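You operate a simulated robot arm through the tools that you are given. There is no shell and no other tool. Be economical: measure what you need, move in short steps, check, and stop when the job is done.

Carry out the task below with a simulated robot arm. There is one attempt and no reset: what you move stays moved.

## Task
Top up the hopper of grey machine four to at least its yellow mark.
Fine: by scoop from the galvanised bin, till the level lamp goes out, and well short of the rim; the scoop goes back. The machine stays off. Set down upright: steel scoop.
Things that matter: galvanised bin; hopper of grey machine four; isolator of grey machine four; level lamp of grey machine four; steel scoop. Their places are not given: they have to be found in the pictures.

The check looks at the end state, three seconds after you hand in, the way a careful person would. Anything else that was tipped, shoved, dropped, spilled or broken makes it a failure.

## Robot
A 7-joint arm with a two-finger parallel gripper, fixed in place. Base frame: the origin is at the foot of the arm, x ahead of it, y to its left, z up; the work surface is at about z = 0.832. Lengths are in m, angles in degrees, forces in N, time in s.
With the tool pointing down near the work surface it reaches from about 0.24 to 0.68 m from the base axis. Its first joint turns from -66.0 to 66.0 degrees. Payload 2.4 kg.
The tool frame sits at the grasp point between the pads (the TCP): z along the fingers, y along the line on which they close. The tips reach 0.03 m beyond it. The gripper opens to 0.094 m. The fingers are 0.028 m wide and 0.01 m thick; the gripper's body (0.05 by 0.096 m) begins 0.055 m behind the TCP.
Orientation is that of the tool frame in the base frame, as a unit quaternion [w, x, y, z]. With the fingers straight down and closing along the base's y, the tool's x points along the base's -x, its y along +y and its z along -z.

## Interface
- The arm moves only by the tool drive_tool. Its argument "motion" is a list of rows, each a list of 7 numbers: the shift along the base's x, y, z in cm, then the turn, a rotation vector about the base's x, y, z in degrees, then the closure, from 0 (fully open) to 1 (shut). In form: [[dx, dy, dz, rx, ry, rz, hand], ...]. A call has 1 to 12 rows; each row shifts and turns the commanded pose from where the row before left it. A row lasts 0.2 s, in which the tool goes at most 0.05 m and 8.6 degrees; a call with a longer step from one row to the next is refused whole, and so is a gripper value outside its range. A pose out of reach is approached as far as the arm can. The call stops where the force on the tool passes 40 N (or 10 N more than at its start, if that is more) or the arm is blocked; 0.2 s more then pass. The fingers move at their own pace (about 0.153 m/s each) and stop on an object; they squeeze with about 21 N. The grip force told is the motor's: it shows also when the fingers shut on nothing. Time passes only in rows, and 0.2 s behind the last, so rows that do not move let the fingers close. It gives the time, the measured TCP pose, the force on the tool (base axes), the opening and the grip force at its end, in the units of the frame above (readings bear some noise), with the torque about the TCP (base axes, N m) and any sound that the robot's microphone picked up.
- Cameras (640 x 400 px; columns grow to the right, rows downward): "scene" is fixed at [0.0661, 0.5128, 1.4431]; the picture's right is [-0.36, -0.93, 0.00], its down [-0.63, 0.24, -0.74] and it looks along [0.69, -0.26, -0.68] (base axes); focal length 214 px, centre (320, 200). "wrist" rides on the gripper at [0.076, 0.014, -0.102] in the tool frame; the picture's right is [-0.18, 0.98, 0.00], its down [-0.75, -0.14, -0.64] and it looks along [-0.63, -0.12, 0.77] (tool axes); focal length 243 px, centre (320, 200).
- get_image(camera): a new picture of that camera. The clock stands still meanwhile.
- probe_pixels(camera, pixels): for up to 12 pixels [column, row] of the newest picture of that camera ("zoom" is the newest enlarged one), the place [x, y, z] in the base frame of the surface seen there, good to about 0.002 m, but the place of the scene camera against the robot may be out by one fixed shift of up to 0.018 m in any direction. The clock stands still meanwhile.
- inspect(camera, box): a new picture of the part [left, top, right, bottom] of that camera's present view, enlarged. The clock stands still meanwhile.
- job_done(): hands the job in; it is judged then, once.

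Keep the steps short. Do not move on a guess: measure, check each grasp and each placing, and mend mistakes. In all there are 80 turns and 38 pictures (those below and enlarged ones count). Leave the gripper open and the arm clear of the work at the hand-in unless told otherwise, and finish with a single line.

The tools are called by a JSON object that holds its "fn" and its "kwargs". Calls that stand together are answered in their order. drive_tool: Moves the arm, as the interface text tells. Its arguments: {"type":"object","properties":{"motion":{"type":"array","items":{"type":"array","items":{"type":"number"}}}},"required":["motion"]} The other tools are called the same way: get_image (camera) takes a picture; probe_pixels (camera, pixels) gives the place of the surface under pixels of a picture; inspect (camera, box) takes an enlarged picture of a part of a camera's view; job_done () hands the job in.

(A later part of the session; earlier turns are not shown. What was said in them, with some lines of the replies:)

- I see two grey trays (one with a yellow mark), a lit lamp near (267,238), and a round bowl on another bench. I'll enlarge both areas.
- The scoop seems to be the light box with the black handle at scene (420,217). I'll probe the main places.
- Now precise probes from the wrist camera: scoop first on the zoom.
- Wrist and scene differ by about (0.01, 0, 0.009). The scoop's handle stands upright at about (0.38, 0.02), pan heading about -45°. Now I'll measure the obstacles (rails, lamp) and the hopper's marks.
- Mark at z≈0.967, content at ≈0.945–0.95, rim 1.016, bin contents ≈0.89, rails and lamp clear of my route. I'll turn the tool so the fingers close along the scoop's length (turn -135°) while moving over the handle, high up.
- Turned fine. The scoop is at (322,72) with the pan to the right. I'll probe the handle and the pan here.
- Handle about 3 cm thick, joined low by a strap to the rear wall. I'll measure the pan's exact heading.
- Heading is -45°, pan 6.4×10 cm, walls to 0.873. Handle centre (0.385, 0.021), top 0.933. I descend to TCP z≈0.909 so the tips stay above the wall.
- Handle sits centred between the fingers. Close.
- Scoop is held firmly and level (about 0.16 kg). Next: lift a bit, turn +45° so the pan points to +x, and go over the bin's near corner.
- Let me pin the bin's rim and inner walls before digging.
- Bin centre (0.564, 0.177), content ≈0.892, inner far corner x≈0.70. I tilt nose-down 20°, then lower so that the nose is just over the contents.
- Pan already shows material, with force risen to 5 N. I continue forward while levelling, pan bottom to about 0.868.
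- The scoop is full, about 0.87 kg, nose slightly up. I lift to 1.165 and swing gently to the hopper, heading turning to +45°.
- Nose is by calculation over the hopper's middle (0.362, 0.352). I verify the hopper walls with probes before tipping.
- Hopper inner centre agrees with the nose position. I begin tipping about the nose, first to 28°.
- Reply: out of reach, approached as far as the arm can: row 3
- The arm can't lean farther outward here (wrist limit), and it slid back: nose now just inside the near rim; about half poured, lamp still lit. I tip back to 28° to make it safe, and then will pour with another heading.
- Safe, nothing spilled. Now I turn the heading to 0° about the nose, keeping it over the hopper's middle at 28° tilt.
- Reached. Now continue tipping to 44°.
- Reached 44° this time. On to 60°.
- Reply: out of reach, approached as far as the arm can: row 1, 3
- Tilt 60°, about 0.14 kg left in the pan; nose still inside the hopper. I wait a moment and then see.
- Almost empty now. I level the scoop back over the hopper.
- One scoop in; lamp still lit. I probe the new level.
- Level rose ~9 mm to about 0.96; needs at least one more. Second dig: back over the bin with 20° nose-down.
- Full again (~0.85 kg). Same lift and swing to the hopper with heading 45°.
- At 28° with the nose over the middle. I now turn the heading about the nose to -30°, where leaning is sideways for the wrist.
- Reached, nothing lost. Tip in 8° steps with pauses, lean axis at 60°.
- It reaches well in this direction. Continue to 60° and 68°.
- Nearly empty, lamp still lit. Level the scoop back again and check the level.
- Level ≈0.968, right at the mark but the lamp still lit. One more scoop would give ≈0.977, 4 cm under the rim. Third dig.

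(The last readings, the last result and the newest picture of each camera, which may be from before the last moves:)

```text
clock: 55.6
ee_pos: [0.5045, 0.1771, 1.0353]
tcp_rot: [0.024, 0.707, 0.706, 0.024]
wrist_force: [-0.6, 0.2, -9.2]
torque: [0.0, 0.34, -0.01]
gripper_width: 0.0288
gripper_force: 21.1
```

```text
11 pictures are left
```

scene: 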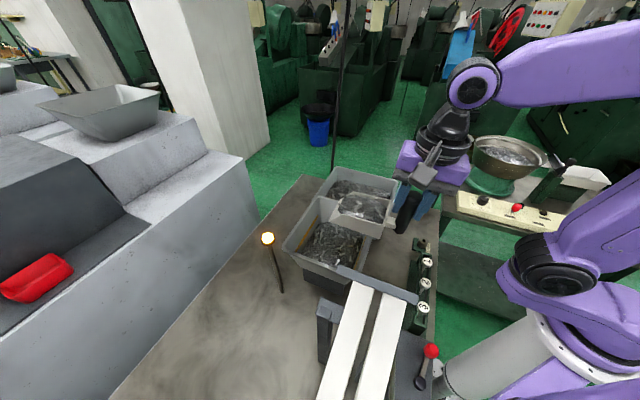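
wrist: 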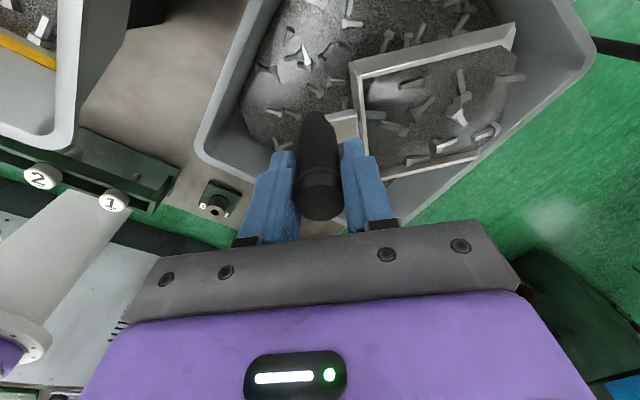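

Full again. Lift, swing, tip to 28°, turn to -30° as before.

{"fn": "drive_tool", "kwargs": {"motion": [[0, 0, 1, 0, 0, 0, 1], [0, 0, 2, 0, 0, 0, 1], [0, 0, 2, 0, 0, 0, 1], [0, 0, 2, 0, 0, 0, 1], [0, 0, 2, 0, 0, 0, 1], [0, 0, 2, 0, 0, 0, 1], [0, 0, 2.4, 0, 0, 0, 1], [0, 0, 0, 0, 0, 0, 1]]}}

{"fn": "drive_tool", "kwargs": {"motion": [[-1, 0.3, 0, 0, 0, 3, 1], [-2.2, 0.7, 0, 0, 0, 4, 1], [-2.2, 0.7, 0, 0, 0, 4, 1], [-2.2, 0.7, 0, 0, 0, 4, 1], [-2.2, 0.7, 0, 0, 0, 4, 1], [-2.2, 0.7, 0, 0, 0, 4, 1], [-2.2, 0.7, 0, 0, 0, 4, 1], [-2.2, 0.7, 0, 0, 0, 4, 1], [-2.2, 0.7, 0, 0, 0, 4, 1], [-2.2, 0.7, 0, 0, 0, 4, 1], [-2.2, 0.7, 0, 0, 0, 4, 1], [-1.2, 0.4, 0, 0, 0, 2, 1]]}}

{"fn": "drive_tool", "kwargs": {"motion": [[0.78, 0.78, 0.94, -5.66, 5.66, 0, 1], [0.96, 0.96, 0.26, -5.66, 5.66, 0, 1], [1.12, 1.12, 0.04, -5.66, 5.66, 0, 1], [1.27, 1.27, 0.32, -5.66, 5.66, 0, 1], [0, 0, 0, 0, 0, 0, 1]]}}

{"fn": "drive_tool", "kwargs": {"motion": [[-0.73, 0.84, 0, 0, 0, -7.5, 1], [-0.62, 0.92, 0, 0, 0, -7.5, 1], [-0.49, 1.0, 0, 0, 0, -7.5, 1], [-0.36, 1.05, 0, 0, 0, -7.5, 1], [-0.22, 1.09, 0, 0, 0, -7.5, 1], [-0.07, 1.11, 0, 0, 0, -7.5, 1], [0.07, 1.11, 0, 0, 0, -7.5, 1], [0.22, 1.09, 0, 0, 0, -7.5, 1], [0.36, 1.05, 0, 0, 0, -7.5, 1], [0.49, 1.0, 0, 0, 0, -7.5, 1], [0, 0, 0, 0, 0, 0, 1]]}}

{"fn": "inspect", "kwargs": {"camera": "scene", "box": [240, 150, 440, 290]}}

```text
clock: 57.4
ee_pos: [0.5044, 0.1778, 1.1676]
tcp_rot: [0.024, 0.706, 0.707, 0.024]
wrist_force: [0.1, -0.5, -10.2]
torque: [0.01, 0.39, 0.0]
gripper_width: 0.0288
gripper_force: 21.5
```

```text
clock: 60.0
ee_pos: [0.2628, 0.2545, 1.1707]
tcp_rot: [0.013, 0.382, 0.923, 0.032]
wrist_force: [0.0, 0.6, -9.0]
torque: [-0.24, 0.24, -0.01]
gripper_width: 0.0289
gripper_force: 21.2
```

```text
clock: 61.2
ee_pos: [0.3032, 0.295, 1.1871]
tcp_rot: [-0.093, 0.372, 0.896, -0.224]
wrist_force: [0.7, 0.6, -8.9]
torque: [-0.01, 0.02, -0.01]
gripper_width: 0.029
gripper_force: 20.9
```

```text
clock: 63.6
ee_pos: [0.2906, 0.3996, 1.1843]
tcp_rot: [-0.21, 0.841, 0.483, -0.122]
wrist_force: [0.1, -0.8, -9.4]
torque: [0.03, 0.0, 0.0]
gripper_width: 0.0289
gripper_force: 21.1
```

```text
2.86 times, centred on (340, 220) of scene
```

zoom: 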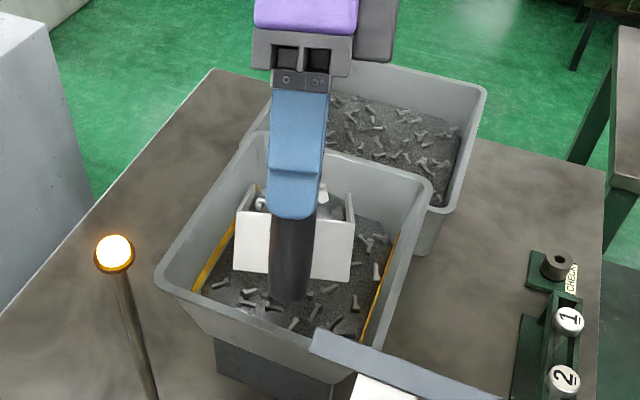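

In place. Tip to 44° and 52°, then look at the lamp.

{"fn": "drive_tool", "kwargs": {"motion": [[1.6, -0.95, 0.2, 4, 6.93, 0, 1], [0, 0, 0, 0, 0, 0, 1], [1.7, -1.0, 0.3, 4, 6.93, 0, 1], [0, 0, 0, 0, 0, 0, 1], [1.8, -1.04, 0.1, 4, 6.93, 0, 1], [0, 0, 0, 0, 0, 0, 1], [0, 0, 0, 0, 0, 0, 1]]}}

{"fn": "drive_tool", "kwargs": {"motion": [[1.85, -1.07, 0.2, 4, 6.93, 0, 1], [0, 0, 0, 0, 0, 0, 1], [0, 0, 0, 0, 0, 0, 1], [1.85, -1.07, 0.1, 4, 6.93, 0, 1], [0, 0, 0, 0, 0, 0, 1], [0, 0, 0, 0, 0, 0, 1], [0, 0, 0, 0, 0, 0, 1]]}}

{"fn": "inspect", "kwargs": {"camera": "scene", "box": [240, 150, 440, 290]}}

```text
clock: 65.2
ee_pos: [0.3419, 0.3675, 1.1923]
tcp_rot: [-0.38, 0.778, 0.45, -0.22]
wrist_force: [-0.4, -0.6, -4.8]
torque: [-0.04, -0.1, 0.01]
gripper_width: 0.0286
gripper_force: 21.3
```

```text
clock: 66.8
ee_pos: [0.379, 0.3486, 1.1949]
tcp_rot: [-0.485, 0.718, 0.414, -0.28]
wrist_force: [0.0, 0.1, -2.0]
torque: [-0.08, -0.09, 0.02]
gripper_width: 0.0288
gripper_force: 20.5
```

```text
2.86 times, centred on (340, 220) of scene
```

zoom: 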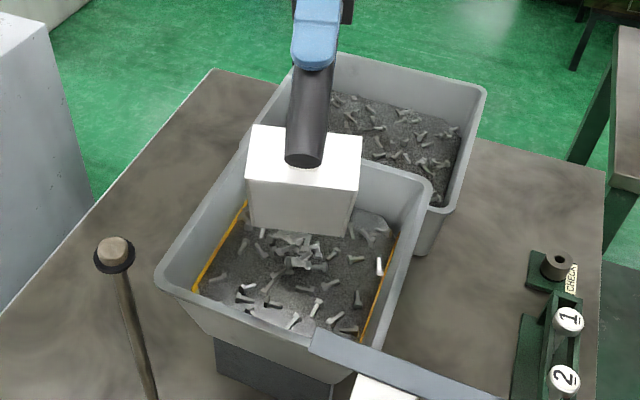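

Lamp is out. I tip a bit further (84°) to empty the residue into the hopper.

{"fn": "drive_tool", "kwargs": {"motion": [[1.8, -1.04, 0, 4, 6.93, 0, 1], [0, 0, 0, 0, 0, 0, 1], [1.7, -1.0, 0, 4, 6.93, 0, 1], [0, 0, 0, 0, 0, 0, 1], [0, 0, 0, 0, 0, 0, 1], [0, 0, 0, 0, 0, 0, 1]]}}

```text
clock: 68.2
ee_pos: [0.3939, 0.3265, 1.1912]
tcp_rot: [-0.58, 0.643, 0.371, -0.336]
wrist_force: [0.2, 0.3, -1.5]
torque: [-0.05, -0.07, 0.01]
gripper_width: 0.0287
gripper_force: 20.9
out of reach, approached as far as the arm can: row 3
```

Empty (1.5 N). Level the scoop back.

{"fn": "drive_tool", "kwargs": {"motion": [[-0.5, 0.5, 0.3, -4, -6.93, 0, 1], [-0.5, 0.5, 0.3, -4, -6.93, 0, 1], [-0.5, 0.5, 0.2, -4, -6.93, 0, 1], [-0.5, 0.5, 0, -4, -6.93, 0, 1], [0, 0, 0, -4, -6.93, 0, 1], [0, 0, 0, -4, -6.93, 0, 1], [0, 0, 0, -4, -6.93, 0, 1], [0, 0, 0, -4, -6.93, 0, 1], [0, 0, 0, -4, -6.93, 0, 1], [0, 0, 0, -4, -6.93, 0, 1], [0, 0, 0, 0, 0, 0, 1]]}}

```text
clock: 70.6
ee_pos: [0.3754, 0.3459, 1.2005]
tcp_rot: [-0.029, 0.866, 0.499, -0.016]
wrist_force: [-0.6, 0.7, -2.1]
torque: [0.02, 0.02, -0.04]
gripper_width: 0.0291
gripper_force: 20.6
```

About 4° left; correct that, turn to heading -45° and carry it high to its old place.

{"fn": "drive_tool", "kwargs": {"motion": [[0, -2, 0, -1.9, -3.3, 0, 1], [0.1, -3, 0, 0, 0, -7.5, 1], [0.1, -3, 0, 0, 0, -7.5, 1], [0.1, -3.5, 0, 0, 0, 0, 1], [0.1, -3.5, 0, 0, 0, 0, 1], [0.1, -3.5, 0, 0, 0, 0, 1], [0.1, -3.5, -1, 0, 0, 0, 1], [0.1, -3.5, -2, 0, 0, 0, 1], [0.1, -3.5, -2, 0, 0, 0, 1], [0.1, -3.5, -3, 0, 0, 0, 1], [0, 0, -3, 0, 0, 0, 1], [0, 0, 0, 0, 0, 0, 1]]}}

{"fn": "get_image", "kwargs": {"camera": "wrist"}}

{"fn": "get_image", "kwargs": {"camera": "scene"}}

{"fn": "probe_pixels", "kwargs": {"camera": "wrist", "pixels": [[322, 212], [375, 75], [480, 60], [380, 125], [485, 115], [430, 90], [500, 40], [370, 95], [470, 85], [280, 110], [450, 110], [400, 70]]}}

```text
clock: 73.2
ee_pos: [0.3858, 0.0217, 1.0892]
tcp_rot: [-0.002, 0.924, 0.383, 0.0]
wrist_force: [0.1, 0.0, -1.9]
torque: [0.02, 0.06, -0.05]
gripper_width: 0.0288
gripper_force: 21.2
```

```text
8 pictures are left
```

wrist: 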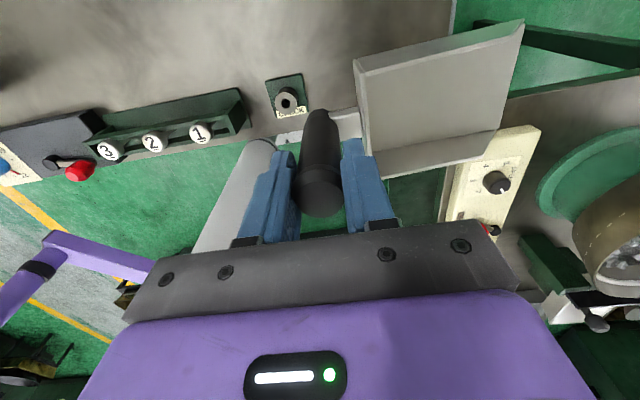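

```text
7 pictures are left
```

scene: 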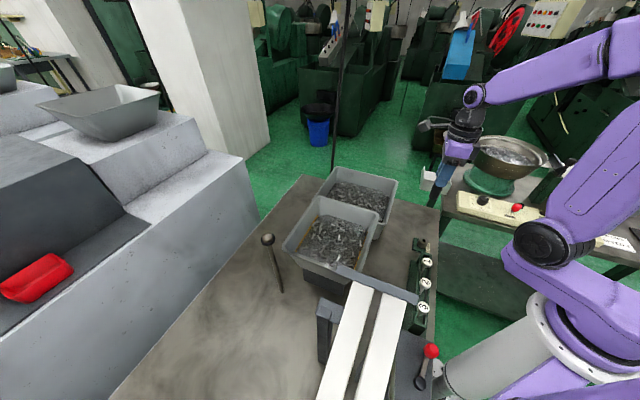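

```text
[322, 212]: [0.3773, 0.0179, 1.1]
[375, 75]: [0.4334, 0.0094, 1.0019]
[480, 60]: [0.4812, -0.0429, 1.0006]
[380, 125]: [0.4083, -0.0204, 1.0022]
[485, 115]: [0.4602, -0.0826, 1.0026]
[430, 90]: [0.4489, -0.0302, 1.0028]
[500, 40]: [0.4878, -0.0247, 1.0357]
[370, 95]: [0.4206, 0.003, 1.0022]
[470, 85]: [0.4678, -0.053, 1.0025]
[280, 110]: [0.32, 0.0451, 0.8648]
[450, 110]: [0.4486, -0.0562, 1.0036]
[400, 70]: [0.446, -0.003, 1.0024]
```

Lamp out, scoop empty and level; its floor is at 1.0023 and must return to 0.834, i.e. 16.8 cm down (the handle slid ~1 cm). Lower it.

{"fn": "drive_tool", "kwargs": {"motion": [[-0.1, -0.05, -3, 0, 0, 0, 1], [0, 0, -3, 0, 0, 0, 1], [0, 0, -3, 0, 0, 0, 1], [0, 0, -3, 0, 0, 0, 1], [0, 0, -2, 0, 0, 0, 1], [0, 0, -1.5, 0, 0, 0, 1], [0, 0, -0.8, 0, 0, 0, 1], [0, 0, -0.3, 0, 0, 0, 1], [0, 0, 0, 0, 0, 0, 1]]}}

{"fn": "drive_tool", "kwargs": {"motion": [[0, 0, -0.1, 0, 0, 0, 1], [0, 0, -0.1, 0, 0, 0, 1], [0, 0, 0, 0, 0, 0, 1]]}}

```text
clock: 75.2
ee_pos: [0.3822, 0.0209, 0.924]
tcp_rot: [-0.001, 0.924, 0.382, 0.0]
wrist_force: [0.3, -0.2, -1.5]
torque: [0.05, 0.04, -0.01]
gripper_width: 0.0288
gripper_force: 20.6
```

```text
clock: 76.0
ee_pos: [0.3828, 0.0216, 0.9218]
tcp_rot: [-0.002, 0.924, 0.383, 0.0]
wrist_force: [-0.7, 0.0, -1.6]
torque: [0.0, 0.04, -0.03]
gripper_width: 0.0289
gripper_force: 20.7
```

Not yet in contact. Continue in 1 mm steps.

{"fn": "drive_tool", "kwargs": {"motion": [[0, 0, -0.1, 0, 0, 0, 1], [0, 0, -0.1, 0, 0, 0, 1], [0, 0, 0, 0, 0, 0, 1]]}}

```text
clock: 76.8
ee_pos: [0.3831, 0.0216, 0.9207]
tcp_rot: [-0.002, 0.924, 0.383, -0.001]
wrist_force: [-5.8, 0.1, 15.0]
torque: [0.12, -0.21, 0.04]
gripper_width: 0.0289
gripper_force: 21.4
```

Resting on the table (15 N). Ease 1 mm and open.

{"fn": "drive_tool", "kwargs": {"motion": [[0, 0, 0.1, 0, 0, 0, 1], [0, 0, 0, 0, 0, 0, 0.5], [0, 0, 0, 0, 0, 0, 0], [0, 0, 0, 0, 0, 0, 0], [0, 0, 0, 0, 0, 0, 0]]}}

{"fn": "drive_tool", "kwargs": {"motion": [[0, 0, 2, 0, 0, 0, 0], [0, 0, 3, 0, 0, 0, 0], [0, 0, 3, 0, 0, 0, 0], [0, 0, 4, 0, 0, 0, 0], [0, 0, 4, 0, 0, 0, 0], [0, 0, 4, 0, 0, 0, 0], [0, 0, 4, 0, 0, 0, 0], [0, 0, 3, 0, 0, 0, 0], [0, 0, 0, 0, 0, 0, 0]]}}

{"fn": "get_image", "kwargs": {"camera": "wrist"}}

{"fn": "inspect", "kwargs": {"camera": "scene", "box": [240, 150, 440, 290]}}

{"fn": "probe_pixels", "kwargs": {"camera": "zoom", "pixels": [[300, 240], [340, 240], [280, 290], [330, 290], [260, 250], [370, 265], [230, 265], [350, 310], [310, 215], [220, 250]]}}

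```text
clock: 78.0
ee_pos: [0.3838, 0.0225, 0.9231]
tcp_rot: [-0.002, 0.924, 0.383, -0.001]
wrist_force: [-0.4, -0.1, -0.3]
torque: [0.01, 0.03, 0.0]
gripper_width: 0.0939
gripper_force: 0.0
```

```text
clock: 80.0
ee_pos: [0.3836, 0.021, 1.1901]
tcp_rot: [-0.002, 0.924, 0.382, -0.001]
wrist_force: [-0.3, -1.6, 0.0]
torque: [-0.02, 0.02, -0.03]
gripper_width: 0.0941
gripper_force: 0.1
```

```text
6 pictures are left
```

wrist: 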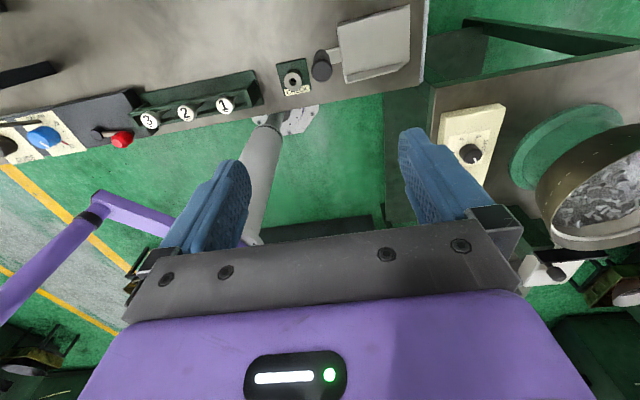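

```text
2.86 times, centred on (340, 220) of scene
```

zoom: 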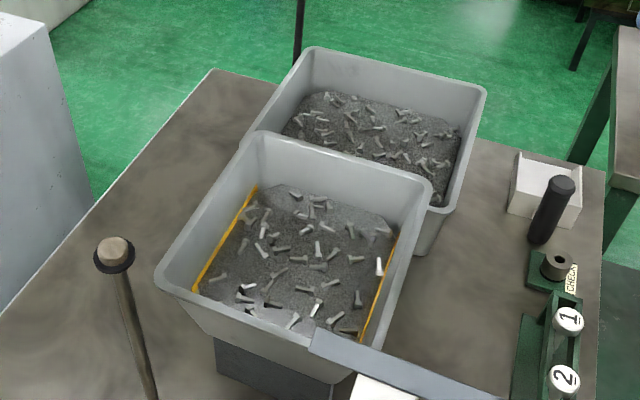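

```text
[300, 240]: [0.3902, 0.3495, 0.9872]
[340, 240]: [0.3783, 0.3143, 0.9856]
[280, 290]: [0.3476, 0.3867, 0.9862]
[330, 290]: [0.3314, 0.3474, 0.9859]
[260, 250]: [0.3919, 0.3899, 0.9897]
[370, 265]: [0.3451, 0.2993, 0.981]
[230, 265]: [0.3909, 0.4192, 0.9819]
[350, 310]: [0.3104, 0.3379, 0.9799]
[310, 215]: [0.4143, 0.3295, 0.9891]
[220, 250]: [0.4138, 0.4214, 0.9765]
```

Scoop stands back upright in its place, lamp is out, nothing spilled. I check the level against the yellow mark closely.

{"fn": "inspect", "kwargs": {"camera": "scene", "box": [295, 205, 370, 275]}}

```text
5.71 times, centred on (332, 240) of scene
```

zoom: 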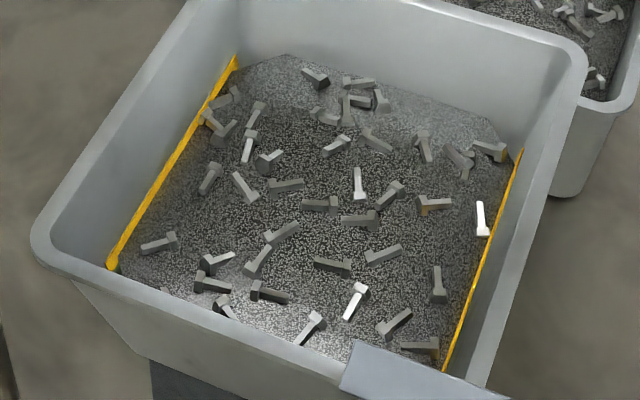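

{"fn": "probe_pixels", "kwargs": {"camera": "zoom", "pixels": [[165, 172], [175, 180], [190, 185], [205, 120], [140, 225], [150, 235], [500, 210], [485, 220], [465, 240], [220, 75], [250, 90], [130, 255]]}}

```text
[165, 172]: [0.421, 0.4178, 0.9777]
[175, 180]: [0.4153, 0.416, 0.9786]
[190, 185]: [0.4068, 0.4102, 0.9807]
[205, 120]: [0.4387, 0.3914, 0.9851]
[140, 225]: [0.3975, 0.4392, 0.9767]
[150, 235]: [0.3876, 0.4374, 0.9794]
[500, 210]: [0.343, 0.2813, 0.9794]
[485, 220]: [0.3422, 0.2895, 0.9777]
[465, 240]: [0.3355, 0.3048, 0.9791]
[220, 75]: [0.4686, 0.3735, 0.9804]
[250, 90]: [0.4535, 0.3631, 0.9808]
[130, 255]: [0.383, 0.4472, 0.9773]
```

Along the wall the contents (0.978–0.981) reach or cover the mark (0.977). The middle is higher at 0.987, about 4 cm below the rim. The lamp is out, the isolator untouched, the gripper open and the arm clear, so I hand in.

{"fn": "job_done", "kwargs": {}}

```text
The job is handed in.
```

The hopper of grey machine four is filled to its yellow mark and about 4 cm below the rim, the level lamp is out, the scoop is back upright in its place, and the machine was left off.
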